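You operate a simulated robot arm through the tools that you are given. There is no shell and no other tool.

Carry out the task below with a simulated robot arm. There is one attempt and no reset: what you move stays moved.

## Task
Shut down the leak tester: blue valve open, pressure zero, switch off, lid on.
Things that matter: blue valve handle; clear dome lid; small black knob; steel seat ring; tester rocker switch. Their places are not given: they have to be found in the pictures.

It is judged by the outcome, as a careful person would: the job done as asked, and still so three seconds after it is handed in. It fails if anything else is knocked over, pushed out of place, dropped, spilled or broken. Lids that push on must go on centred and level and be pressed home; caps that screw on are set level and turned clockwise until they are tight.

## Robot
A 6-joint arm with a four-finger gripper, fixed in place. Base frame: the origin is at the foot of the arm, x ahead of it, y to its left, z up. Lengths are in m, angles in rad, forces in N, time in s.
Its first joint turns from -2.897 to 2.897 rad. Payload 3.43 kg.
Tool frame: the origin (TCP) lies between the finger pads and is the grasp point; the fingertips stand 0.03 m ahead of it; z points along the fingers, y is the line along which they close. The gripper opens to 0.12 m. The gripper's body begins 0.085 m behind the TCP.
Orientation is that of the tool frame in the base frame, as a unit quaternion [x, y, z, w]. With the fingers straight down and closing along the base's y, the tool's x points along the base's -x, its y along +y and its z along -z.

## Interface
- The arm moves only by the tool drive_tool. Its argument "deltas" is a list of rows, each a list of 6 numbers: the shift along the base's x, y, z in units of 20 mm (1.0 is 20 mm), then the turn, a rotation vector about the base's x, y, z in units of 8 degrees (1.0 is 8 degrees). In form: [[tx, ty, tz, wx, wy, wz], ...]. A call has 1 to 20 rows; each row shifts and turns the commanded pose from where the row before left it. "fingers" is the finger opening in m, from 0 to 0.12, set as the call begins (left out, the last holds). A call with a number of a shift or a turn outside -1 to 1 is refused whole. A row lasts 0.2 s, in which the tool goes at most 0.05 m and 0.15 rad; a call with a longer step from one row to the next is refused whole, and so is a gripper value outside its range. A pose out of reach is approached as far as the arm can. The call stops where the force on the tool passes 90 N (or 10 N more than at its start, if that is more) or the arm is blocked; 0.2 s more then pass. The fingers move at their own pace and stop on an object; they squeeze with about 42 N. The grip force told is the motor's: it shows also when the fingers shut on nothing. Time passes only in rows, and 0.2 s behind the last, so rows that do not move let the fingers close. It gives the time, the measured TCP pose, the force on the tool (base axes), the opening and the grip force at its end, in the units of the frame above (readings bear some noise), with the torque about the TCP (base axes, N m) and any sound that the robot's microphone picked up.
- Cameras (640 x 400 px; columns grow to the right, rows downward): "scene" is fixed at [0.0499, 0.6479, 1.6205]; the picture's right is [-0.26, -0.97, 0.00], its down [-0.87, 0.23, -0.44] and it looks along [0.43, -0.11, -0.90] (base axes); focal length 368 px, centre (320, 200). "wrist" rides on the gripper at [0.072, -0.017, -0.121] in the tool frame; the picture's right is [0.23, 0.97, 0.00], its down [-0.81, 0.19, -0.55] and it looks along [-0.54, 0.13, 0.83] (tool axes); focal length 275 px, centre (320, 200).
- camera(camera): a new picture of that camera. It takes no simulated time.
- pixel_to_xyz(camera, pixels): there is no depth. For up to 12 entries [column, row, z] of the newest picture of that camera ("zoom" is the newest enlarged one), the place [x, y] in the base frame at which the ray of that pixel passes the height z, good to about 0.003 m. It takes no simulated time.
- zoom(camera, box): a new picture of the part [left, top, right, bottom] of that camera's present view, enlarged. It takes no simulated time.
- hand_in(): hands the job in; it is judged then, once.

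Unless the task says otherwise, let go and move clear before handing in.

The tools are called after "Request:" by a JSON object that holds its "method" and its "body". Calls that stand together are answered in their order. drive_tool: Moves the arm, as the interface text tells. Its arguments: {"type":"object","properties":{"deltas":{"type":"array","items":{"type":"array","items":{"type":"number"}}},"fingers":{"type":"number"}},"required":["deltas"]} The other tools are called the same way: camera (camera) takes a picture; pixel_to_xyz (camera, pixels) gives the place at which the rays of pixels pass given heights; zoom (camera, box) takes an enlarged picture of a part of a camera's view; hand_in () hands the job in.

At the start:

```text
time: 0.0
eef_pos: [0.2473, 0.5208, 1.2086]
orientation: [-0.002, 1.0, 0.0, -0.001]
wrist_force: [0.2, 0.2, -0.4]
torque: [-0.01, -0.01, -0.01]
finger_gap: 0.12
grip_force: 0.0
```

scene: 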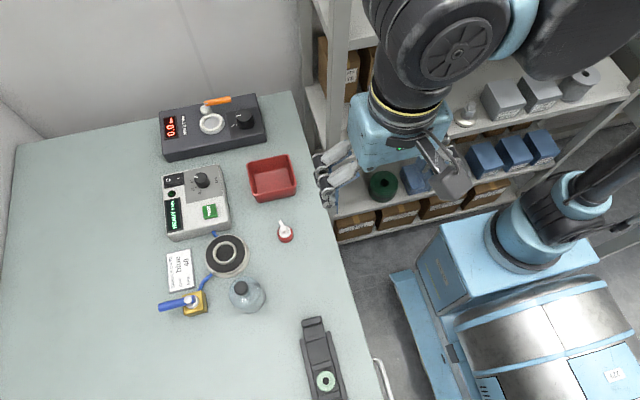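
wrist: 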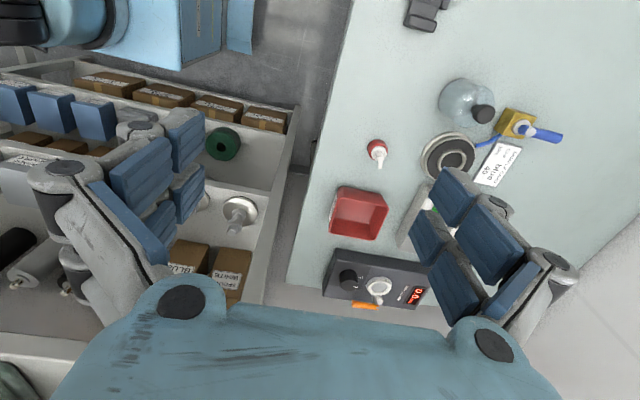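

The scene shows two control boxes: a dark one near (212,125) with an orange lever, and a light-grey one near (197,203) with a rocker and knob. It also shows a seat ring at (227,254), a dome lid at (245,295) and a blue valve at (185,303). I'll zoom in for detail.

Request:
{"method": "zoom", "body": {"camera": "scene", "box": [150, 220, 278, 320]}}

Request:
{"method": "zoom", "body": {"camera": "scene", "box": [150, 155, 246, 245]}}

Request:
{"method": "zoom", "body": {"camera": "scene", "box": [150, 85, 280, 170]}}

```text
4.00 times, centred on (214, 270) of scene
```

zoom: 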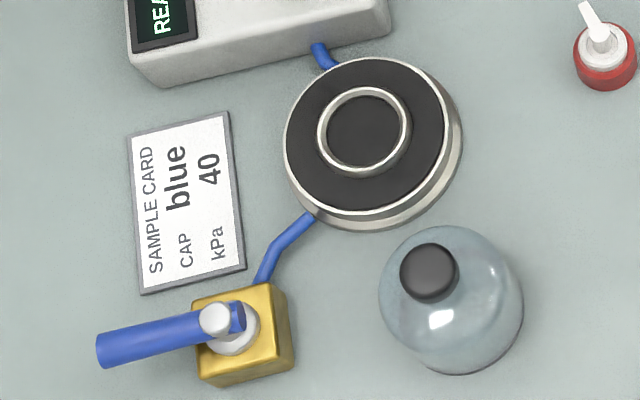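

```text
4.44 times, centred on (198, 200) of scene
```

zoom: 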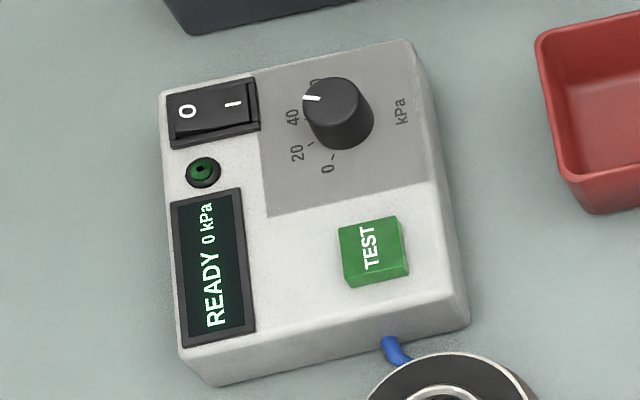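

```text
4.71 times, centred on (215, 128) of scene
```

zoom: 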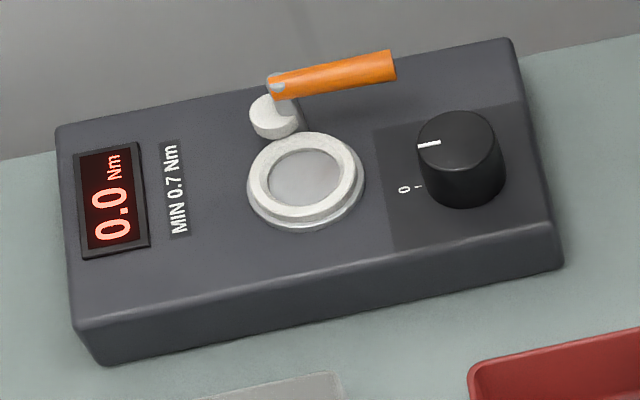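

The light-grey box is the leak tester: its display reads "READY 0 kPa", and it has a kPa knob and a rocker. The handle of the brass valve lies across its pipe. To find the table height, I'll triangulate shared points from both cameras.

Request:
{"method": "pixel_to_xyz", "body": {"camera": "scene", "pixels": [[168, 252, 0.0], [168, 252, 0.3], [168, 252, 0.6], [285, 238, 0.0], [285, 238, 0.3], [285, 238, 0.6]]}}

Request:
{"method": "pixel_to_xyz", "body": {"camera": "wrist", "pixels": [[497, 187, 0.0], [497, 187, 0.3], [497, 187, 0.6], [376, 146, 0.0], [376, 146, 0.3], [376, 146, 0.6]]}}

Request:
{"method": "zoom", "body": {"camera": "wrist", "box": [400, 60, 600, 220]}}

```text
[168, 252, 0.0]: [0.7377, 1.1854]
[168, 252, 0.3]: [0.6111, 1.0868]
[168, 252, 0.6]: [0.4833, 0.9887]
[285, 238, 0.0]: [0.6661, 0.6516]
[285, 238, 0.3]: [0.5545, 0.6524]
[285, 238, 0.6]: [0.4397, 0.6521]
```

```text
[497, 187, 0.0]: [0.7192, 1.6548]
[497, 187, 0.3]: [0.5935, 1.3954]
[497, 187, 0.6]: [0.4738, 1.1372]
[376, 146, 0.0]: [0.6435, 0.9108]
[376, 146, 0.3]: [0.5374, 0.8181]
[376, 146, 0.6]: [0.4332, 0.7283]
```

```text
2.50 times, centred on (500, 140) of wrist
```

zoom: 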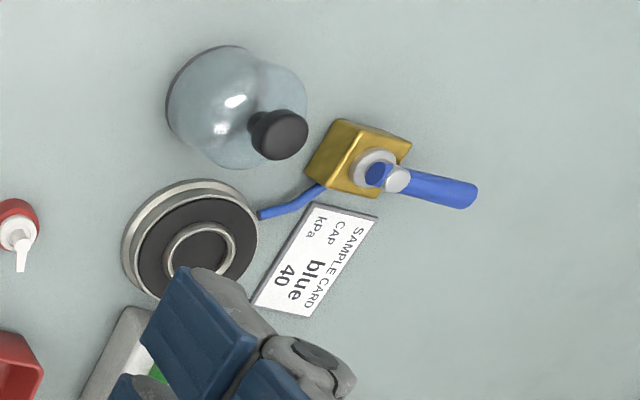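

Both rays agree at a table height of about z = 0.85–0.87. I'll locate the main items at those heights, then bring the wrist camera closer to refine them.

Request:
{"method": "pixel_to_xyz", "body": {"camera": "scene", "pixels": [[180, 270, 0.86], [227, 253, 0.89], [245, 295, 0.87], [240, 288, 0.94], [193, 302, 0.91], [162, 307, 0.93], [202, 180, 0.94], [174, 180, 0.92], [197, 203, 0.91], [285, 238, 0.87], [270, 178, 0.88], [180, 302, 0.93]]}}

Request:
{"method": "pixel_to_xyz", "body": {"camera": "wrist", "pixels": [[484, 114, 0.94], [484, 114, 0.9], [484, 114, 0.98], [472, 154, 0.89], [560, 137, 0.93], [520, 127, 0.93], [520, 127, 0.9]]}}

```text
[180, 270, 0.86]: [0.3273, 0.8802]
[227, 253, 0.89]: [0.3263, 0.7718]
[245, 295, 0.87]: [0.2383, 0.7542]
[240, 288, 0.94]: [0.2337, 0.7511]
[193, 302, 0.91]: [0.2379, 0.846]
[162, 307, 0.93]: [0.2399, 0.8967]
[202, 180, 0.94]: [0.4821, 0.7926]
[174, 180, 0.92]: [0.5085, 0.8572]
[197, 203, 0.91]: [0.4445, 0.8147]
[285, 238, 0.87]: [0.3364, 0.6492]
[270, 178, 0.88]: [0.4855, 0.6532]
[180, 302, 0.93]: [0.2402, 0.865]
```

```text
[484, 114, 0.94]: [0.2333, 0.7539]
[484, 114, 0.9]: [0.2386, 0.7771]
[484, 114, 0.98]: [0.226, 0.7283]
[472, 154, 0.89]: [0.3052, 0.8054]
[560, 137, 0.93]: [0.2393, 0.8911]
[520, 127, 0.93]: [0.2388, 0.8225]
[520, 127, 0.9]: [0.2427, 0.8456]
```

The scene and wrist rays agree on the dome knob top at about (0.234, 0.752, 0.94) and on the valve handle running along +y from about (0.238, 0.846). I'll move the wrist camera so it looks straight at the valve and dome.

Request:
{"method": "drive_tool", "body": {"deltas": [[-0.477, 0.97, -0.36, 0, 0, 0], [-0.477, 0.97, -0.36, 0, 0, 0], [-0.477, 0.97, -0.36, 0, 0, 0], [-0.477, 0.97, -0.36, 0, 0, 0], [-0.477, 0.97, -0.36, 0, 0, 0], [-0.477, 0.97, -0.36, 0, 0, 0], [-0.477, 0.97, -0.36, 0, 0, 0], [-0.477, 0.97, -0.36, 0, 0, 0], [-0.477, 0.97, -0.36, 0, 0, 0], [-0.477, 0.97, -0.36, 0, 0, 0], [-0.477, 0.97, -0.36, 0, 0, 0], [-0.477, 0.97, -0.36, 0, 0, 0], [-0.477, 0.97, -0.36, 0, 0, 0], [-0.477, 0.97, -0.36, 0, 0, 0], [-0.477, 0.97, -0.36, 0, 0, 0]], "fingers": 0.12}}

```text
time: 3.2
eef_pos: [0.0911, 0.8131, 1.1021]
orientation: [-0.001, 1.0, 0.001, 0.005]
wrist_force: [-0.4, -0.4, 0.6]
torque: [-0.01, 0.0, -0.01]
finger_gap: 0.12
grip_force: 0.0
```

The arm is now at (0.091, 0.813, 1.102). I'll take both pictures from here.

Request:
{"method": "camera", "body": {"camera": "wrist"}}

Request:
{"method": "camera", "body": {"camera": "scene"}}

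```text
taken
```

wrist: 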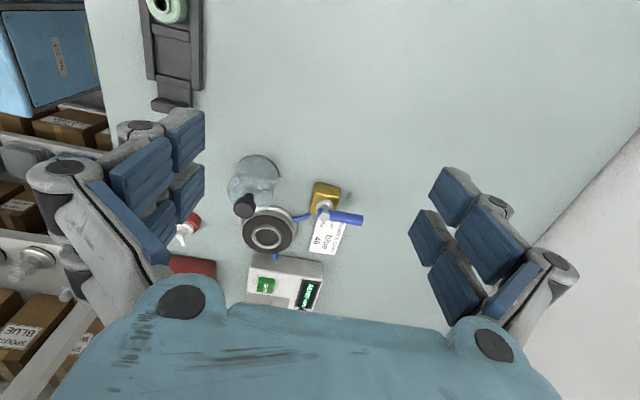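

```text
taken
```

scene: 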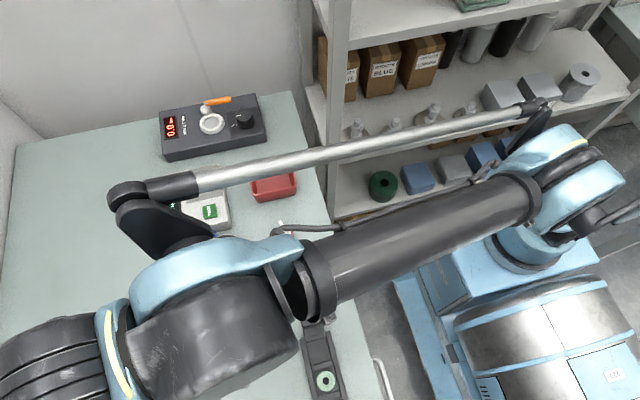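

The items look smaller than I expected from here, so I'll check the height again by triangulating against the scene picture from the start.

Request:
{"method": "pixel_to_xyz", "body": {"camera": "wrist", "pixels": [[243, 205, 0.94], [243, 205, 0.7], [243, 205, 0.5], [362, 219, 0.93], [362, 219, 0.7], [362, 219, 0.5], [267, 233, 0.9], [267, 233, 0.7], [267, 233, 0.5]]}}

Request:
{"method": "pixel_to_xyz", "body": {"camera": "scene", "pixels": [[240, 288, 0.94], [240, 288, 0.7], [240, 288, 0.5], [159, 308, 0.93], [159, 308, 0.7], [159, 308, 0.5], [228, 251, 0.9], [228, 251, 0.7], [228, 251, 0.5]]}}

Request:
{"method": "zoom", "body": {"camera": "wrist", "box": [200, 140, 400, 310]}}

```text
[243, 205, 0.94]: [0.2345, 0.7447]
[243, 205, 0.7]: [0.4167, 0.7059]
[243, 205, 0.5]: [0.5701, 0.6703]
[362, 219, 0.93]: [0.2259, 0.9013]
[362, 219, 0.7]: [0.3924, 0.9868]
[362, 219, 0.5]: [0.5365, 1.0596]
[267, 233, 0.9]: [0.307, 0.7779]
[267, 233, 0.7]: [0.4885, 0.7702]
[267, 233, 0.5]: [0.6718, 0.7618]
```

```text
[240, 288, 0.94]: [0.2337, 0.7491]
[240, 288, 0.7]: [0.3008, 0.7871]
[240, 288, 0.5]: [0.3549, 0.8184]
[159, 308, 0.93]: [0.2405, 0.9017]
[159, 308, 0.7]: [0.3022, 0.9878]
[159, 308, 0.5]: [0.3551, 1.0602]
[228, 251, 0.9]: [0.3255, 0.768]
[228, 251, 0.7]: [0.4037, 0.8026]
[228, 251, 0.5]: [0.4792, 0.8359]
```

```text
2.35 times, centred on (300, 225) of wrist
```

zoom: 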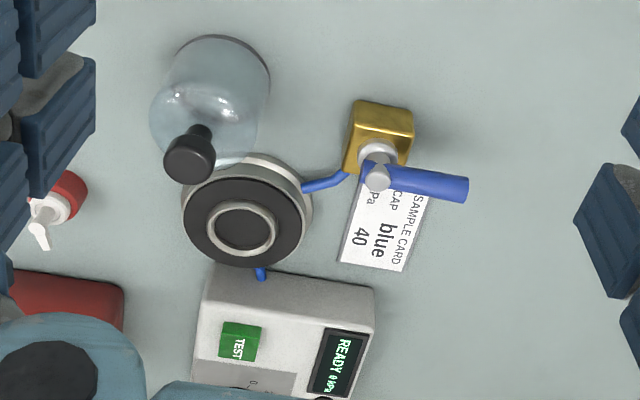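

The dome knob agrees at z≈0.94, while the handle end works out at about (0.249, 0.913, 0.898) and the seat top at about z≈0.865. I'll triangulate the card corners to get the table plane.

Request:
{"method": "pixel_to_xyz", "body": {"camera": "zoom", "pixels": [[340, 262, 0.82], [340, 262, 0.86], [402, 271, 0.82], [402, 271, 0.86], [375, 180, 0.9], [375, 180, 0.94], [466, 189, 0.9], [380, 155, 0.89], [243, 230, 0.87], [237, 228, 0.87]]}}

Request:
{"method": "pixel_to_xyz", "body": {"camera": "scene", "pixels": [[191.5, 248, 0.82], [191.5, 248, 0.86], [166, 253.75, 0.82], [166, 253.75, 0.86], [188, 300, 0.9], [188, 300, 0.94], [193, 303, 0.89], [225, 252.5, 0.87]]}}

```text
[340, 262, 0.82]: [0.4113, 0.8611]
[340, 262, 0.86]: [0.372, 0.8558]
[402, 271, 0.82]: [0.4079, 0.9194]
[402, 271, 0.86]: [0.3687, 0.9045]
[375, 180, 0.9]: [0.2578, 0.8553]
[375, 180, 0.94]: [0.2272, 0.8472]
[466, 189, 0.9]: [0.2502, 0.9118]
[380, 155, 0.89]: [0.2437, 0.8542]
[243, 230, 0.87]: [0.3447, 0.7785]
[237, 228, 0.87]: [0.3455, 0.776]
```

```text
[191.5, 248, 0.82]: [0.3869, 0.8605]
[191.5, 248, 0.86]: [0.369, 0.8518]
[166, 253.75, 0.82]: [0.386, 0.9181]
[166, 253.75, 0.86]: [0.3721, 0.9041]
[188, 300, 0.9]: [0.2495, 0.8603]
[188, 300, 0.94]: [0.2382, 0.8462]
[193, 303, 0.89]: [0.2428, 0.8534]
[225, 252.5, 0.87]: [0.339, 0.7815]
```

The card comes out at z≈0.86, which puts the table near there. I'll move the tool above the valve, with the fingertips staying at z≈0.97, for a close look.

Request:
{"method": "drive_tool", "body": {"deltas": [[0.77, 0.28, -0.5, 0, 0, 0], [0.77, 0.28, -0.5, 0, 0, 0], [0.77, 0.28, -0.5, 0, 0, 0], [0.77, 0.28, -0.5, 0, 0, 0], [0.77, 0.28, -0.5, 0, 0, 0], [0.77, 0.28, -0.5, 0, 0, 0], [0.77, 0.28, -0.5, 0, 0, 0], [0.77, 0.28, -0.5, 0, 0, 0], [0.77, 0.28, -0.5, 0, 0, 0], [0.77, 0.28, -0.5, 0, 0, 0]]}}

Request:
{"method": "camera", "body": {"camera": "wrist"}}

Request:
{"method": "camera", "body": {"camera": "scene"}}

```text
time: 5.4
eef_pos: [0.2424, 0.8689, 1.0039]
orientation: [-0.002, 1.0, 0.0, 0.005]
wrist_force: [0.5, 0.4, 1.1]
torque: [-0.02, -0.05, 0.01]
finger_gap: 0.1199
grip_force: 0.1
```

```text
taken
```

wrist: 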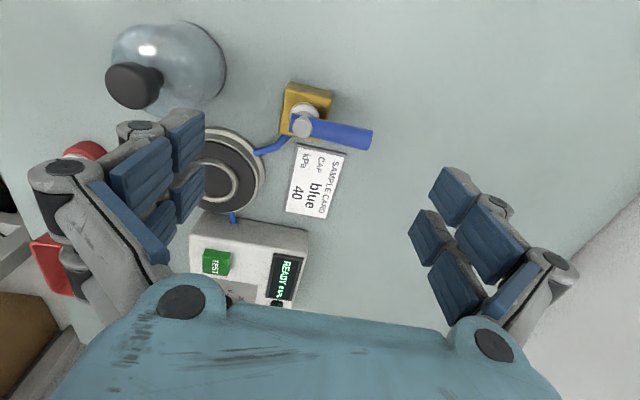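

```text
taken
```

scene: 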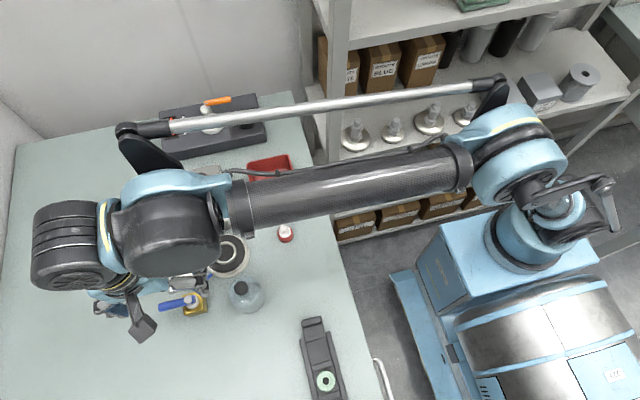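

The valve is now in clear view at (310,115). I'll zoom in on it to see whether it has stops or markings.

Request:
{"method": "zoom", "body": {"camera": "wrist", "box": [240, 60, 400, 160]}}

Request:
{"method": "pixel_to_xyz", "body": {"camera": "wrist", "pixels": [[302, 126, 0.9], [302, 126, 0.92], [302, 126, 0.94], [370, 138, 0.9], [370, 138, 0.91], [135, 86, 0.94], [135, 86, 0.92], [226, 186, 0.88], [312, 83, 0.86]]}}

Request:
{"method": "zoom", "body": {"camera": "scene", "box": [150, 270, 246, 330]}}

```text
4.00 times, centred on (320, 110) of wrist
```

zoom: 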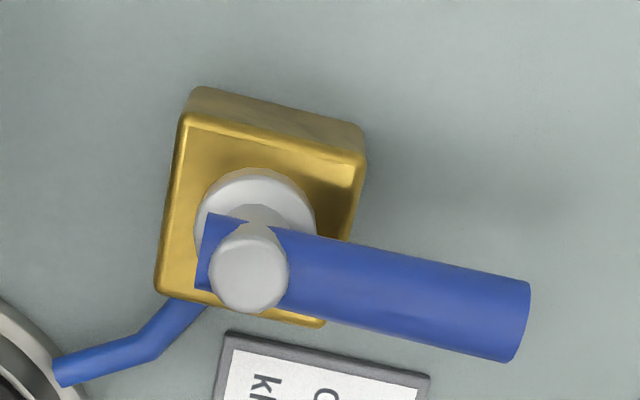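

```text
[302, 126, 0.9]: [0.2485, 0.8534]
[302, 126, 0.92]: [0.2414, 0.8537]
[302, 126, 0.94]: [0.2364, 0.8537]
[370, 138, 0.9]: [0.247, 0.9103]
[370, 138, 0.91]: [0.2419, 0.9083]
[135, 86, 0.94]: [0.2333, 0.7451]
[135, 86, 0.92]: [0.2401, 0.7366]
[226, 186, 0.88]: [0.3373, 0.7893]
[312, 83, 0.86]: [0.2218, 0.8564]
```

```text
6.67 times, centred on (198, 300) of scene
```

zoom: 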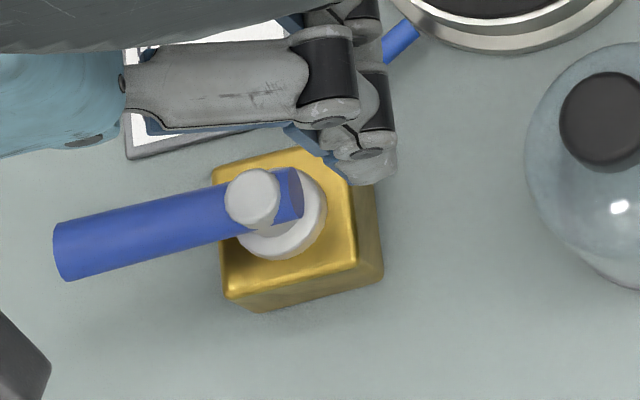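

The valve has a white collar and post at about (0.243, 0.853), and its bar lies along +y at z≈0.90, across the pipe that enters from +x. A quarter turn counter-clockwise, toward −x, should open it. I'll close the fingers and move over to the +x side of the bar near its tip, staying high.

Request:
{"method": "drive_tool", "body": {"deltas": [[0.7, 0.5, 0, 0, 0, 0], [0.7, 0.5, 0, 0, 0, 0], [0.6, 0.4, 0, 0, 0, 0], [0, 0, 0, 0, 0, 0], [0, 0, 0, 0, 0, 0]], "fingers": 0.0}}

Request:
{"method": "camera", "body": {"camera": "wrist"}}

```text
time: 6.6
eef_pos: [0.2841, 0.8956, 1.0031]
orientation: [-0.001, 1.0, 0.0, 0.006]
wrist_force: [-0.3, 0.8, -0.8]
torque: [-0.02, 0.02, 0.04]
finger_gap: 0.0
grip_force: 33.5
```

```text
taken
```

wrist: 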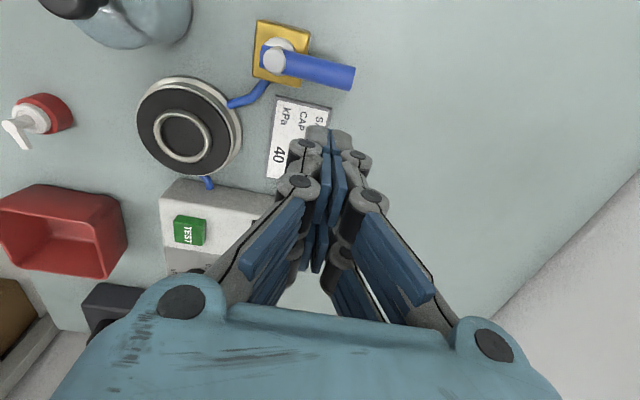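

The closed fingertips show at about (325,135), clear of the bar, whose tip is at (352,77). I'll check the geometry before lowering.

Request:
{"method": "pixel_to_xyz", "body": {"camera": "wrist", "pixels": [[325, 135, 0.973], [352, 77, 0.9], [350, 66, 0.9], [346, 90, 0.9], [273, 59, 0.92], [300, 65, 0.9], [188, 133, 0.88], [184, 135, 0.87]]}}

Request:
{"method": "zoom", "body": {"camera": "wrist", "box": [120, 0, 440, 200]}}

```text
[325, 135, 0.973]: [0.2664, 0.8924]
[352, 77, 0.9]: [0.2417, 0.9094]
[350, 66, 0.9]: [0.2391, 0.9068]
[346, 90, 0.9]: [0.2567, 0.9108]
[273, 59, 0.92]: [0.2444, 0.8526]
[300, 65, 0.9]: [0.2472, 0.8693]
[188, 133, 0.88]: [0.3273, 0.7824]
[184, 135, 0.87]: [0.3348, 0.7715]
```

```text
2.00 times, centred on (280, 100) of wrist
```

zoom: 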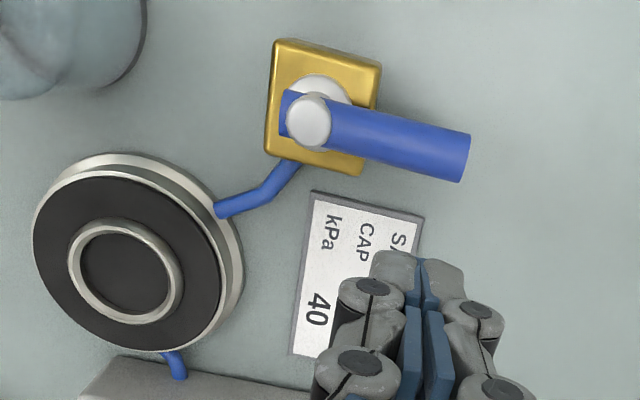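

There's about 1–2 cm between the finger edge and the bar's +x side. I'll lower straight down to a TCP height of about 0.923, with the tips beside the bar.

Request:
{"method": "drive_tool", "body": {"deltas": [[0, 0, -0.8, 0, 0, 0], [0, 0, -0.8, 0, 0, 0], [0, 0, -0.8, 0, 0, 0], [0, 0, -0.8, 0, 0, 0], [0, 0, -0.8, 0, 0, 0], [0, 0, 0, 0, 0, 0]]}}

Request:
{"method": "camera", "body": {"camera": "wrist"}}

Request:
{"method": "zoom", "body": {"camera": "scene", "box": [100, 240, 260, 340]}}

```text
time: 8.0
eef_pos: [0.2828, 0.8953, 0.9227]
orientation: [-0.001, 1.0, 0.0, 0.005]
wrist_force: [-0.2, -0.6, 0.2]
torque: [0.02, 0.01, -0.02]
finger_gap: 0.0001
grip_force: 33.2
```

```text
taken
```

wrist: 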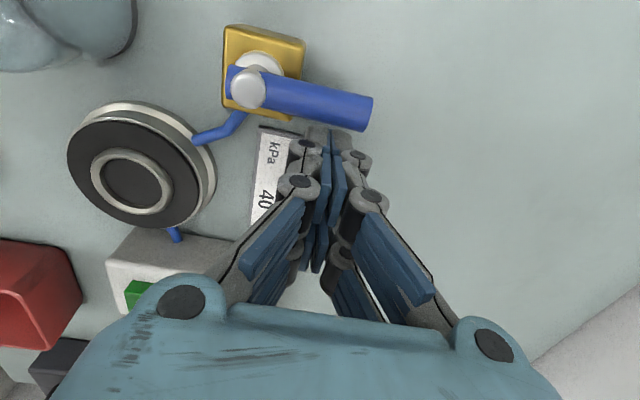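

```text
4.00 times, centred on (180, 290) of scene
```

zoom: 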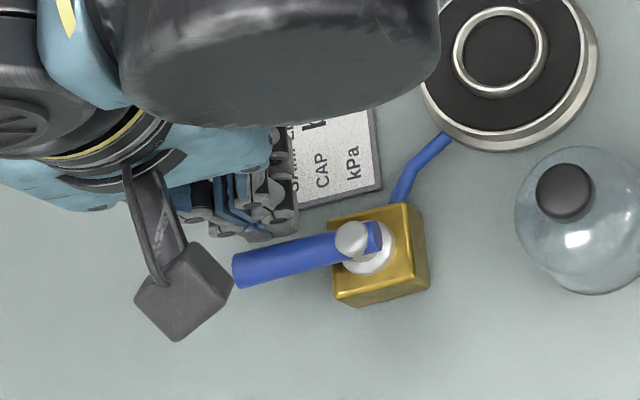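

The fingers are down beside the bar with no contact. I'll push gently toward −x by about 2.5 cm and watch the force, to find out whether the valve turns this way.

Request:
{"method": "drive_tool", "body": {"deltas": [[-0.3, 0, 0, 0, 0, 0], [-0.3, 0, 0, 0, 0, 0], [-0.3, 0, 0, 0, 0, 0], [-0.2, 0, 0, 0, 0, 0], [-0.15, 0, 0, 0, 0, 0]]}}

Request:
{"method": "camera", "body": {"camera": "wrist"}}

```text
time: 9.2
eef_pos: [0.259, 0.8961, 0.9225]
orientation: [0.0, 1.0, 0.0, 0.005]
wrist_force: [0.8, 0.3, -0.3]
torque: [0.0, 0.01, -0.01]
finger_gap: 0.0
grip_force: 33.3
```

```text
taken
```

wrist: 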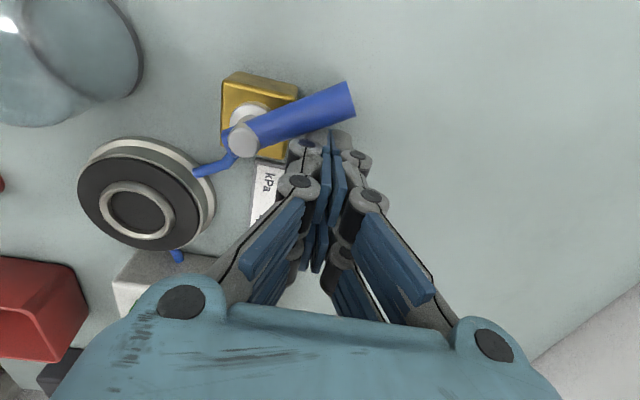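

The bar has swung counter-clockwise freely, and its tip is now at (345,98) in the wrist picture. I'll keep following the arc around the pivot until the bar points to −x.

Request:
{"method": "drive_tool", "body": {"deltas": [[-0.4, 0.02, 0, 0, 0, 0], [-0.4, 0.02, 0, 0, 0, 0], [-0.4, 0, 0, 0, 0, 0], [-0.4, -0.12, 0, 0, 0, 0], [-0.4, -0.12, 0, 0, 0, 0], [-0.28, -0.2, 0, 0, 0, 0], [-0.28, -0.2, 0, 0, 0, 0]]}}

Request:
{"method": "camera", "body": {"camera": "wrist"}}

Request:
{"method": "zoom", "body": {"camera": "scene", "box": [100, 240, 260, 340]}}

```text
time: 10.8
eef_pos: [0.2076, 0.885, 0.9243]
orientation: [0.0, 1.0, 0.0, 0.005]
wrist_force: [-0.3, 0.1, -1.1]
torque: [0.01, -0.02, 0.02]
finger_gap: 0.0
grip_force: 33.5
```

```text
taken
```

wrist: 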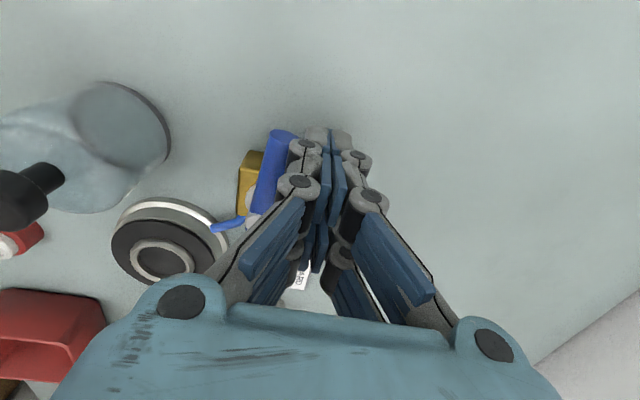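

```text
4.00 times, centred on (180, 290) of scene
```

zoom: 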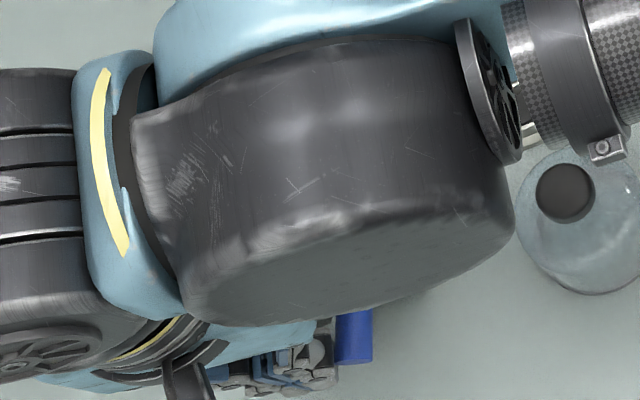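

The bar now points nearly to −x, with its tip at (283,135) in the wrist view. I'll measure its direction.

Request:
{"method": "pixel_to_xyz", "body": {"camera": "wrist", "pixels": [[268, 134, 0.905], [298, 136, 0.905], [283, 134, 0.905], [264, 205, 0.905], [252, 205, 0.905], [280, 190, 0.905], [250, 222, 0.92]]}}

Request:
{"method": "zoom", "body": {"camera": "wrist", "box": [200, 110, 360, 240]}}

```text
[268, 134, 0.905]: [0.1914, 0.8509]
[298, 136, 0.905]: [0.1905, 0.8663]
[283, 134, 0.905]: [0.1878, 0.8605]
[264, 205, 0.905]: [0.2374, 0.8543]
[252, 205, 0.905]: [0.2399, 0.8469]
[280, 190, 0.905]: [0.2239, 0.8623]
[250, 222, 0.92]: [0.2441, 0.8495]
```

```text
3.08 times, centred on (280, 175) of wrist
```

zoom: 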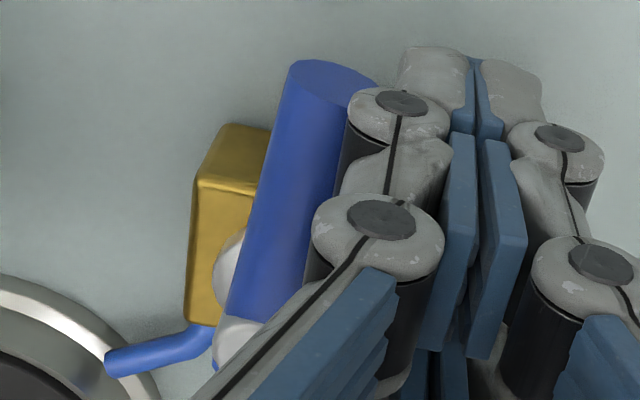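

The bar is about 5–8° short of in-line. I'll nudge it about 8 mm further in −y, in small steps, watching the force.

Request:
{"method": "drive_tool", "body": {"deltas": [[-0.1, -0.1, 0, 0, 0, 0], [-0.1, -0.1, 0, 0, 0, 0], [0, -0.1, 0, 0, 0, 0], [0, -0.1, 0, 0, 0, 0]]}}

Request:
{"method": "zoom", "body": {"camera": "wrist", "box": [200, 110, 360, 240]}}

```text
time: 11.8
eef_pos: [0.2047, 0.8762, 0.9237]
orientation: [-0.001, 1.0, 0.002, 0.005]
wrist_force: [-1.5, 18.3, 9.2]
torque: [0.15, -0.01, 0.04]
finger_gap: 0.0001
grip_force: 34.2
```

```text
3.08 times, centred on (280, 175) of wrist
```

zoom: 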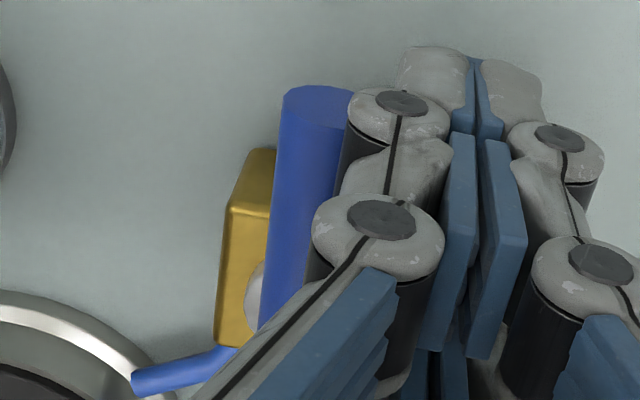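

The reaction force has risen to 18 N in +y, so the handle has reached its end stop in line with the pipe. I'll back off in +y, lift clear and look.

Request:
{"method": "drive_tool", "body": {"deltas": [[0, 0.4, 0, 0, 0, 0], [0, 0.5, 0, 0, 0, 0], [0, 0, 0.9, 0, 0, 0], [0, 0, 0.9, 0, 0, 0], [0, 0, 0.9, 0, 0, 0], [0, 0, 0.9, 0, 0, 0], [0, 0, 0.9, 0, 0, 0]]}}

Request:
{"method": "camera", "body": {"camera": "wrist"}}

Request:
{"method": "camera", "body": {"camera": "scene"}}

```text
time: 13.4
eef_pos: [0.2024, 0.8909, 1.0148]
orientation: [-0.001, 1.0, 0.002, 0.006]
wrist_force: [0.4, -0.1, 1.0]
torque: [0.01, -0.03, -0.01]
finger_gap: 0.0001
grip_force: 33.0
```

```text
taken
```

wrist: 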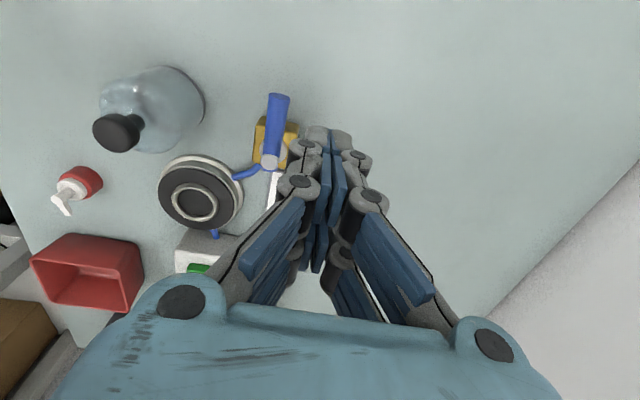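

```text
taken
```

scene: 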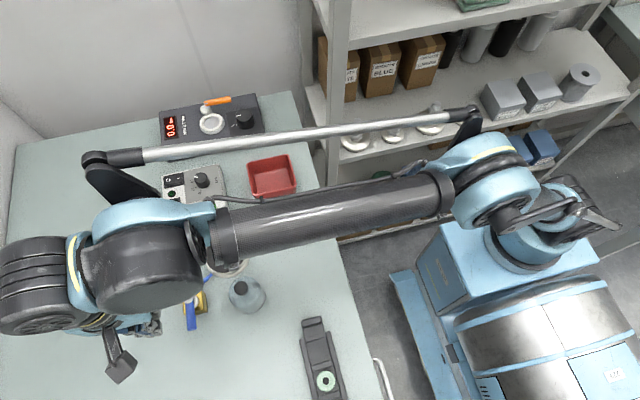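

The valve handle now lies along −x, in line with the pipe. Next is the tester: I'll zoom in on its panel, then raise and move above it with the fingers open.

Request:
{"method": "zoom", "body": {"camera": "scene", "box": [156, 160, 236, 210]}}

Request:
{"method": "drive_tool", "body": {"deltas": [[0, 0, 0.9, 0, 0, 0], [0, 0, 0.9, 0, 0, 0], [0.5, -0.3, 0.9, 0, 0, 0], [0.9, -0.45, 0.5, 0, 0, 0], [0.95, -0.45, 0, 0, 0, 0], [0.95, -0.45, 0, 0, 0, 0], [0.95, -0.45, 0, 0, 0, 0], [0.95, -0.45, 0, 0, 0, 0], [0.95, -0.45, 0, 0, 0, 0], [0.95, -0.45, 0, 0, 0, 0], [0.95, -0.45, 0, 0, 0, 0], [0.95, -0.45, 0, 0, 0, 0]], "fingers": 0.12}}

Request:
{"method": "camera", "body": {"camera": "wrist"}}

```text
8.00 times, centred on (196, 185) of scene
```

zoom: 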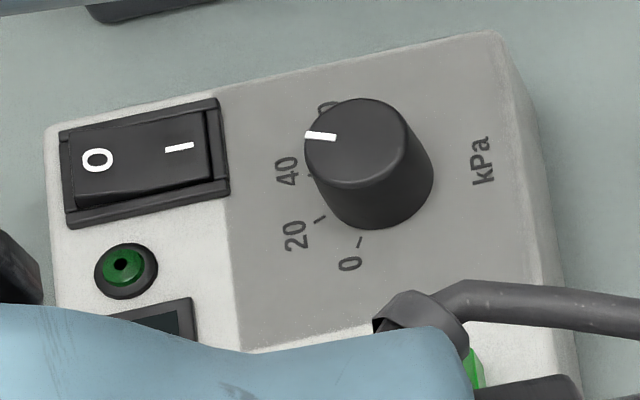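

```text
time: 16.0
eef_pos: [0.3856, 0.8083, 1.077]
orientation: [-0.001, 1.0, 0.001, 0.005]
wrist_force: [-0.6, 0.0, 0.3]
torque: [0.0, 0.01, 0.01]
finger_gap: 0.1201
grip_force: 0.1
```

```text
taken
```

wrist: 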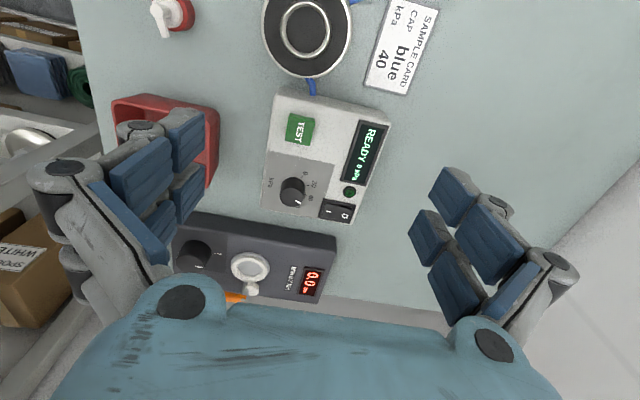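

The pointer is near the 40 mark, on the left side of the knob in the scene, and 0 lies about 80–90° counter-clockwise from it. I'll zoom in on the wrist view of the tester to get the heights and the knob centre.

Request:
{"method": "zoom", "body": {"camera": "wrist", "box": [250, 130, 378, 230]}}

Request:
{"method": "pixel_to_xyz", "body": {"camera": "wrist", "pixels": [[274, 95, 0.9], [274, 95, 0.92], [394, 112, 0.9], [394, 112, 0.92], [263, 208, 0.9], [263, 208, 0.92], [356, 224, 0.9], [356, 224, 0.92]]}}

Request:
{"method": "zoom", "body": {"camera": "scene", "box": [150, 155, 246, 245]}}

```text
4.00 times, centred on (314, 180) of wrist
```

zoom: 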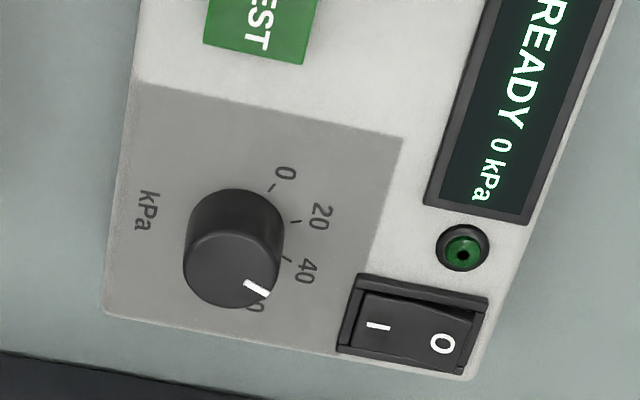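

```text
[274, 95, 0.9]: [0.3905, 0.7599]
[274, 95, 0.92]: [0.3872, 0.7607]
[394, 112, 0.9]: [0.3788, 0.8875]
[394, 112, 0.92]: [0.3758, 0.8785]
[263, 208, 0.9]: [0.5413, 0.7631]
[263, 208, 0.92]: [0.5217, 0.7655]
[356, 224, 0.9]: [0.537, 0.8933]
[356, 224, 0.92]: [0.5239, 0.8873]
```

```text
4.44 times, centred on (198, 200) of scene
```

zoom: 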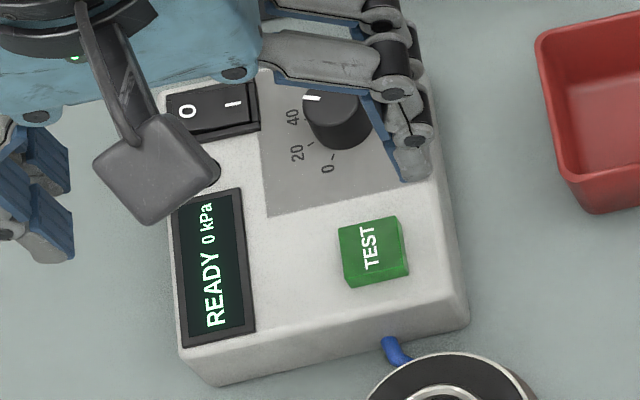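

The ticks, rocker bezel and knob top are visible from both cameras, so I'll triangulate them.

Request:
{"method": "pixel_to_xyz", "body": {"camera": "wrist", "pixels": [[302, 176.75, 0.9], [302, 176.75, 0.93], [307.75, 185.25, 0.9], [307.75, 185.25, 0.93], [305.75, 195, 0.9], [305.75, 195, 0.93], [323.25, 198.75, 0.9], [323.25, 198.75, 0.93], [350.75, 223.75, 0.9], [350.75, 223.75, 0.93], [292, 197.5, 0.92], [292, 197.5, 0.95]]}}

Request:
{"method": "pixel_to_xyz", "body": {"camera": "scene", "pixels": [[201, 190.25, 0.9], [201, 190.25, 0.93], [195.9, 187.25, 0.9], [195.9, 187.25, 0.93], [194.75, 182.1, 0.9], [194.75, 182.1, 0.93], [184.6, 183.75, 0.9], [184.6, 183.75, 0.93], [163.5, 176.5, 0.9], [163.5, 176.5, 0.93], [200.4, 177.5, 0.92], [200.4, 177.5, 0.95]]}}

```text
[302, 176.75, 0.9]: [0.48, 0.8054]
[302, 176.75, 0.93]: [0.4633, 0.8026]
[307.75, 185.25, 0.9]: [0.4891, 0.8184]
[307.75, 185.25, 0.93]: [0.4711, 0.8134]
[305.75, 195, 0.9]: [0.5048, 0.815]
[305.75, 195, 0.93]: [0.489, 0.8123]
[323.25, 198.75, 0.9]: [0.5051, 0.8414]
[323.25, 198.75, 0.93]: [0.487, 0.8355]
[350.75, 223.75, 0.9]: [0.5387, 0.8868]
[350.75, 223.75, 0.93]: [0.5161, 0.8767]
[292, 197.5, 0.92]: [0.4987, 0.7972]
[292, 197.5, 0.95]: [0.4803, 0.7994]
```

```text
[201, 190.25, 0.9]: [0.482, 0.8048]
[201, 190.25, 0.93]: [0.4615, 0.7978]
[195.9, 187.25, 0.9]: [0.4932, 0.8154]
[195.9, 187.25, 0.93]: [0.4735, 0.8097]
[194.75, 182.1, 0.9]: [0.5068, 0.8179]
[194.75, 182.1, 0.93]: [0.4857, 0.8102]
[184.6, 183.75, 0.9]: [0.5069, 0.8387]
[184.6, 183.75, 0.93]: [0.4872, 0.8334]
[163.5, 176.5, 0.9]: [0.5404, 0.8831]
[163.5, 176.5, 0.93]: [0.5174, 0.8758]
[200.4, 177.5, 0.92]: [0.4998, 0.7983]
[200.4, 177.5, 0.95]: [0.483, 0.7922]
```

From these points, the knob axis is at about (0.496, 0.797) with its top at z≈0.925, on a panel at about 0.905. The ticks lie at about 158° (0), 113° (20) and 69° (40), and the pointer at about 68°, so I need roughly +90° about z. I'll move above the knob for a closer look first.

Request:
{"method": "drive_tool", "body": {"deltas": [[0.78, -0.08, -0.5, 0, 0, 0], [0.78, -0.08, -0.5, 0, 0, 0], [0.78, -0.08, -0.5, 0, 0, 0], [0.78, -0.08, -0.5, 0, 0, 0], [0.78, -0.08, -0.5, 0, 0, 0], [0.78, -0.08, -0.5, 0, 0, 0], [0.78, -0.08, -0.5, 0, 0, 0], [0, 0, 0, 0, 0, 0]], "fingers": 0.06}}

Request:
{"method": "camera", "body": {"camera": "wrist"}}

Request:
{"method": "zoom", "body": {"camera": "scene", "box": [140, 150, 268, 230]}}

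```text
time: 17.8
eef_pos: [0.4937, 0.7965, 1.0059]
orientation: [-0.001, 1.0, 0.001, 0.005]
wrist_force: [-0.2, -0.6, 0.2]
torque: [-0.02, -0.04, 0.0]
finger_gap: 0.06
grip_force: 0.1
```

```text
taken
```

wrist: 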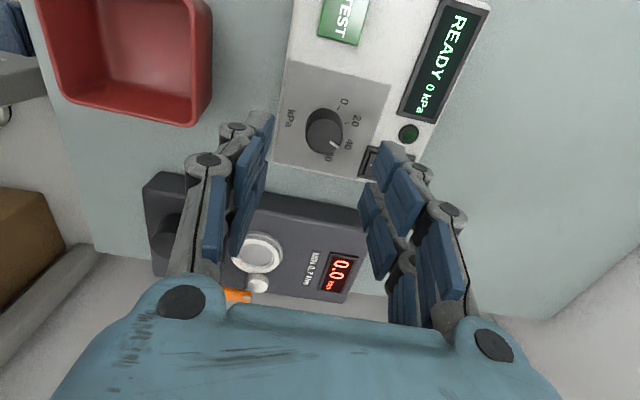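

```text
5.00 times, centred on (204, 190) of scene
```

zoom: 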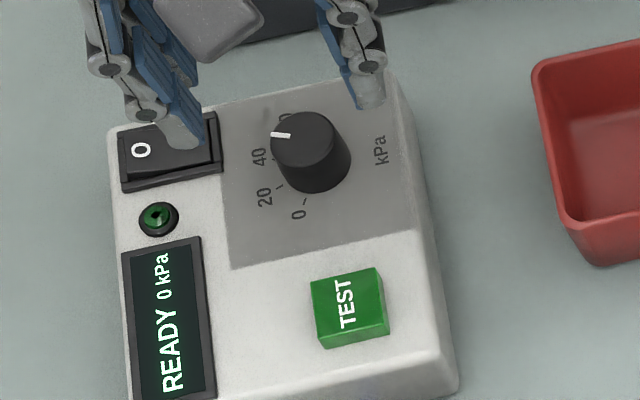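

Request:
{"method": "zoom", "body": {"camera": "wrist", "box": [260, 60, 420, 190]}}

```text
3.08 times, centred on (340, 125) of wrist
```

zoom: 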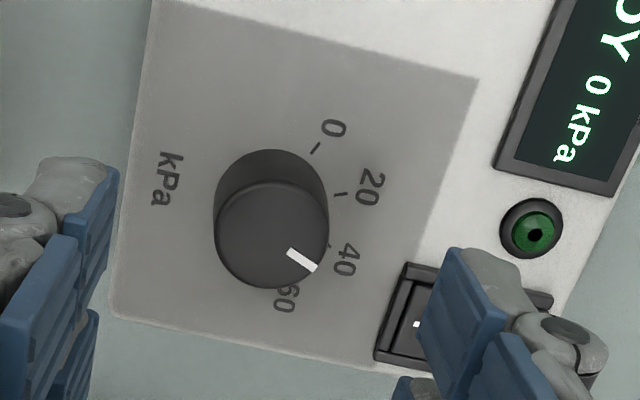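

The knob top is centred at about (272,235) in this zoom, with the 0 tick at (316,148) and the 20 tick at (340,195). I'll triangulate again from this closer view.

Request:
{"method": "pixel_to_xyz", "body": {"camera": "zoom", "pixels": [[316, 148, 0.89], [316, 148, 0.91], [340, 195, 0.89], [340, 195, 0.91], [272, 235, 0.92], [272, 235, 0.94], [214, 235, 0.92], [329, 235, 0.92], [293, 253, 0.92], [312, 266, 0.92], [405, 264, 0.9], [405, 264, 0.92]]}}

Request:
{"method": "pixel_to_xyz", "body": {"camera": "scene", "pixels": [[201, 190.25, 0.89], [201, 190.25, 0.91], [195.9, 187.25, 0.89], [195.9, 187.25, 0.91], [200.4, 177.5, 0.92], [200.4, 177.5, 0.94], [197.9, 177.1, 0.92], [194.1, 176.6, 0.92], [184.6, 183.75, 0.9], [184.6, 183.75, 0.92]]}}

```text
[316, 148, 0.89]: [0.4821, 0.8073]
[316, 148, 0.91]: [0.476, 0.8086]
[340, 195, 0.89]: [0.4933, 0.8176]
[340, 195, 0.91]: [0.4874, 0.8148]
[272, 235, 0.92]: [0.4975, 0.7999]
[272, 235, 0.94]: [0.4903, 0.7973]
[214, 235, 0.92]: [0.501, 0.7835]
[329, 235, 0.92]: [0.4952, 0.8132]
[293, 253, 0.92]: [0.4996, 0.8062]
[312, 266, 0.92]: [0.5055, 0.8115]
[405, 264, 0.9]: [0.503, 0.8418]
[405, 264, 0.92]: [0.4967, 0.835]
```

```text
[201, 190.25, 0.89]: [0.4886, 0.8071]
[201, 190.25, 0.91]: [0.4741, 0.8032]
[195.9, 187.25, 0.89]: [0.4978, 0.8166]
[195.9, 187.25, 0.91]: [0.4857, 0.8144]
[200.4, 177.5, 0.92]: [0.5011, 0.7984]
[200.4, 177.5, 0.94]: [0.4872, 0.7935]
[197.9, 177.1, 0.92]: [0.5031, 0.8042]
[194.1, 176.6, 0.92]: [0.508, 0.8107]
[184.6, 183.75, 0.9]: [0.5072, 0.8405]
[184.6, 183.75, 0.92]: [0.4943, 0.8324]
```

This view puts the panel at z≈0.905, the knob top at ≈0.93 and its axis at (0.494, 0.797), right under the tool. I'll narrow the fingers to 0.045 to stay clear of the rocker and descend around the knob.

Request:
{"method": "drive_tool", "body": {"deltas": [[0, 0.02, 0, 0, 0, 0], [0, 0, -0.6, 0, 0, 0], [0, 0, -0.6, 0, 0, 0], [0, 0, -0.6, 0, 0, 0], [0, 0, -0.6, 0, 0, 0], [0, 0, -0.4, 0, 0, 0], [0, 0, -0.3, 0, 0, 0], [0, 0, 0, 0, 0, 0]], "fingers": 0.045}}

Request:
{"method": "camera", "body": {"camera": "wrist"}}

Request:
{"method": "zoom", "body": {"camera": "scene", "box": [140, 150, 268, 230]}}

```text
time: 19.6
eef_pos: [0.4935, 0.7954, 0.947]
orientation: [-0.001, 1.0, 0.001, 0.005]
wrist_force: [0.6, 0.3, -0.6]
torque: [-0.01, 0.0, -0.01]
finger_gap: 0.0448
grip_force: 0.0
```

```text
taken
```

wrist: 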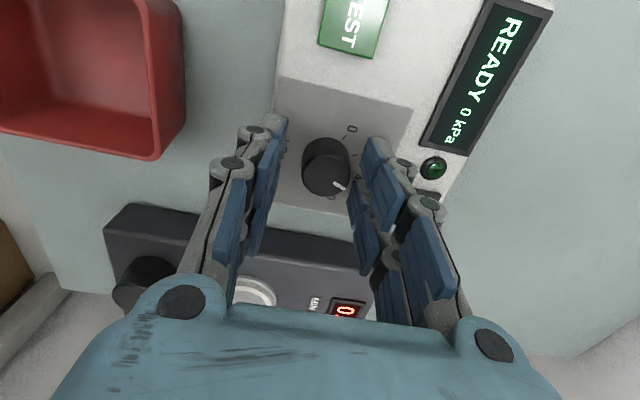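

```text
5.00 times, centred on (204, 190) of scene
```

zoom: 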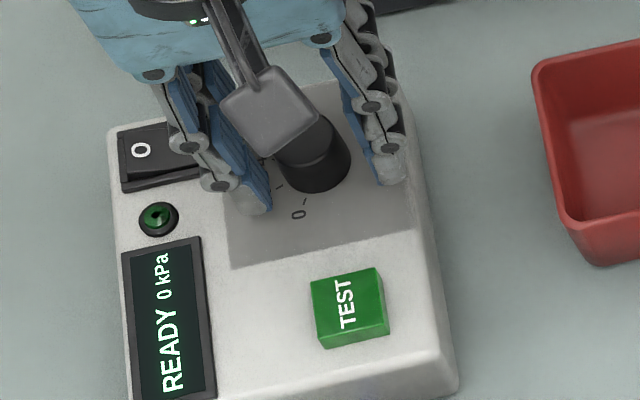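

The fingers straddle the knob, whose top is at about (324,180) in the wrist picture. I'll check its centre against the tool before gripping.

Request:
{"method": "zoom", "body": {"camera": "wrist", "box": [250, 90, 410, 220]}}

Request:
{"method": "pixel_to_xyz", "body": {"camera": "wrist", "pixels": [[324, 180, 0.93], [324, 176, 0.93], [302, 178, 0.93], [348, 172, 0.93], [325, 152, 0.905]]}}

```text
3.08 times, centred on (330, 155) of wrist
```

zoom: 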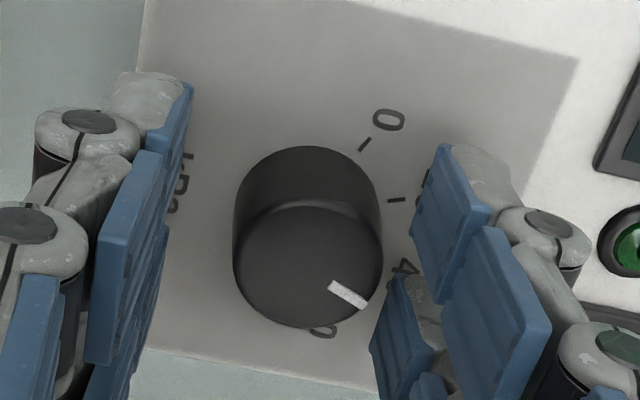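

```text
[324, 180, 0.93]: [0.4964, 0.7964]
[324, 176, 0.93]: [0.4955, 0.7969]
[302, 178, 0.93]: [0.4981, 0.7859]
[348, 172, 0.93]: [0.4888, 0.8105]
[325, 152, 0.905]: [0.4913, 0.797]
```

The knob centre is at (0.4955, 0.797), within 2 mm of the tool axis. I'll centre, drop 3 mm more and close on it.

Request:
{"method": "drive_tool", "body": {"deltas": [[0.1, 0.08, -0.15, 0, 0, 0], [0, 0, 0, 0, 0, 0]]}}

Request:
{"method": "drive_tool", "body": {"deltas": [[0, 0, 0, 0, 0, 0], [0, 0, 0, 0, 0, 0], [0, 0, 0, 0, 0, 0]], "fingers": 0.0}}

Request:
{"method": "camera", "body": {"camera": "wrist"}}

```text
time: 20.2
eef_pos: [0.4953, 0.7969, 0.9422]
orientation: [-0.001, 1.0, 0.0, 0.005]
wrist_force: [-0.1, 0.8, 0.3]
torque: [0.02, 0.01, -0.01]
finger_gap: 0.0449
grip_force: 0.1
```

```text
time: 21.0
eef_pos: [0.4942, 0.7985, 0.9421]
orientation: [-0.001, 1.0, 0.002, 0.006]
wrist_force: [10.8, 51.0, 26.1]
torque: [1.45, 0.04, -0.01]
finger_gap: 0.0277
grip_force: 44.8
```

```text
taken
```

wrist: 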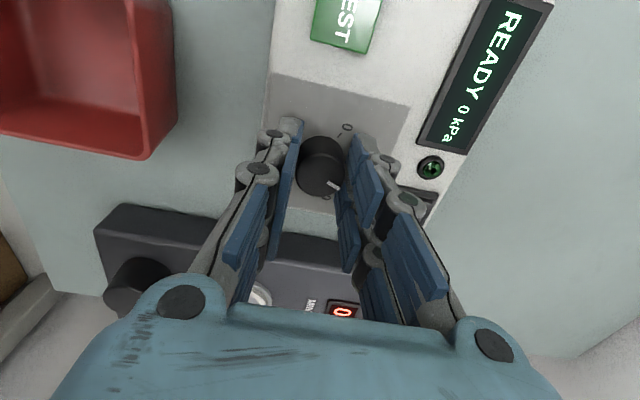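

The knob is gripped with a 27.7 mm gap, but a 51 N sideways load shows its true centre is about 1.6 mm further in +y. I'll shift to relieve that before turning.

Request:
{"method": "drive_tool", "body": {"deltas": [[0, 0.08, 0, 0, 0, 0], [0, 0, 0, 0, 0, 0]]}}

```text
time: 21.6
eef_pos: [0.4942, 0.7998, 0.9426]
orientation: [-0.001, 1.0, 0.0, 0.005]
wrist_force: [-0.1, 28.2, 12.9]
torque: [0.95, -0.81, 0.02]
finger_gap: 0.028
grip_force: 45.0
```

The load fell from 51 to 28 N. I'll shift once more by about 2 mm.

Request:
{"method": "drive_tool", "body": {"deltas": [[0, 0.1, 0.0, 0, 0, 0], [0, 0, 0, 0, 0, 0]]}}

```text
time: 22.2
eef_pos: [0.4953, 0.7992, 0.9432]
orientation: [-0.001, 1.0, -0.001, 0.004]
wrist_force: [-20.3, -32.2, -17.0]
torque: [-0.83, 0.37, 0.0]
finger_gap: 0.0279
grip_force: 44.3
```

I overshot slightly, to −32 N, so I'll move back about half of that.

Request:
{"method": "drive_tool", "body": {"deltas": [[-0.03, -0.05, 0.0, 0, 0, 0], [0, 0, 0, 0, 0, 0]]}}

```text
time: 22.8
eef_pos: [0.4952, 0.7992, 0.9426]
orientation: [-0.001, 1.0, -0.001, 0.006]
wrist_force: [-22.7, -47.4, -27.9]
torque: [-1.01, 0.64, -0.03]
finger_gap: 0.028
grip_force: 45.7
```

The force reading looks erratic, so I'll wait a couple of rows without moving to see where it settles.

Request:
{"method": "drive_tool", "body": {"deltas": [[0, 0, 0, 0, 0, 0], [0, 0, 0, 0, 0, 0], [0, 0, 0, 0, 0, 0]]}}

Request:
{"method": "camera", "body": {"camera": "wrist"}}

```text
time: 23.6
eef_pos: [0.4955, 0.7992, 0.9432]
orientation: [-0.001, 1.0, -0.001, 0.006]
wrist_force: [-23.4, -48.4, -29.7]
torque: [-1.05, 0.49, 0.0]
finger_gap: 0.0281
grip_force: 44.9
```

```text
taken
```

wrist: 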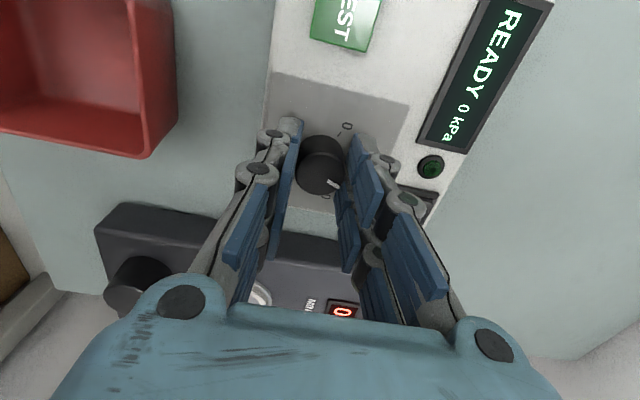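

The load holds steady at −48 N. I'll shift back 2 mm in −y and watch how it responds.

Request:
{"method": "drive_tool", "body": {"deltas": [[-0.03, -0.1, 0.0, 0, 0, 0], [0, 0, 0, 0, 0, 0]]}}

```text
time: 24.2
eef_pos: [0.4965, 0.799, 0.943]
orientation: [0.0, 1.0, 0.001, 0.006]
wrist_force: [-1.9, -15.1, -7.8]
torque: [-0.47, 0.86, 0.02]
finger_gap: 0.0281
grip_force: 45.1
```

The load is down to −15 N. I'll trim slightly, then turn the knob counter-clockwise (+z) 48° and check.

Request:
{"method": "drive_tool", "body": {"deltas": [[0, -0.03, 0, 0, 0, 0], [0, 0, 0, 0, 0, 0.7], [0, 0, 0, 0, 0, 1], [0, 0, 0, 0, 0, 1], [0, 0, 0, 0, 0, 1], [0, 0, 0, 0, 0, 1], [0, 0, 0, 0, 0, 1], [0, 0, 0, 0, 0, 0]]}}

Request:
{"method": "camera", "body": {"camera": "wrist"}}

Request:
{"method": "zoom", "body": {"camera": "scene", "box": [140, 150, 268, 230]}}

```text
time: 26.0
eef_pos: [0.4932, 0.7983, 0.9423]
orientation: [-0.388, 0.922, 0.003, 0.004]
wrist_force: [14.9, 43.4, 20.6]
torque: [1.31, -0.53, -0.02]
finger_gap: 0.0281
grip_force: 45.2
```

```text
taken
```

wrist: 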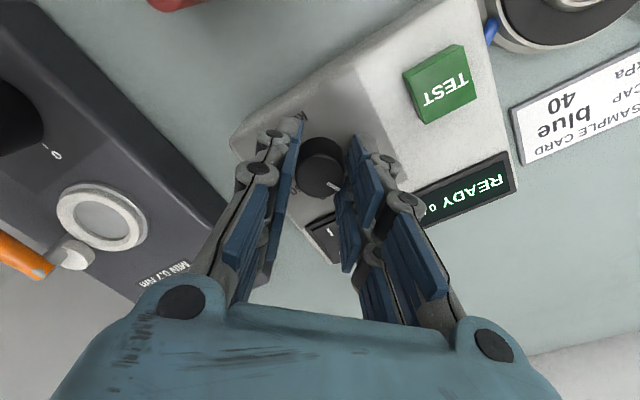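

```text
5.00 times, centred on (204, 190) of scene
```

zoom: 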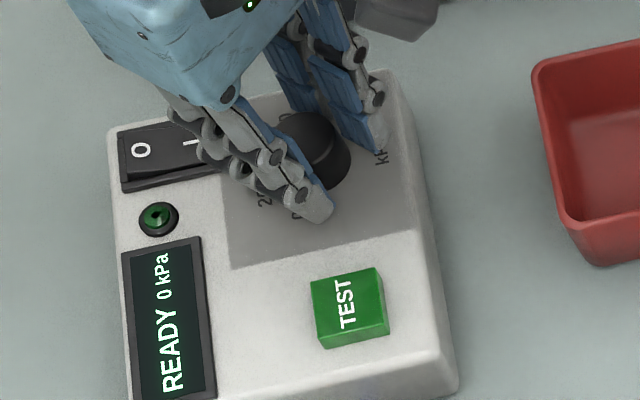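

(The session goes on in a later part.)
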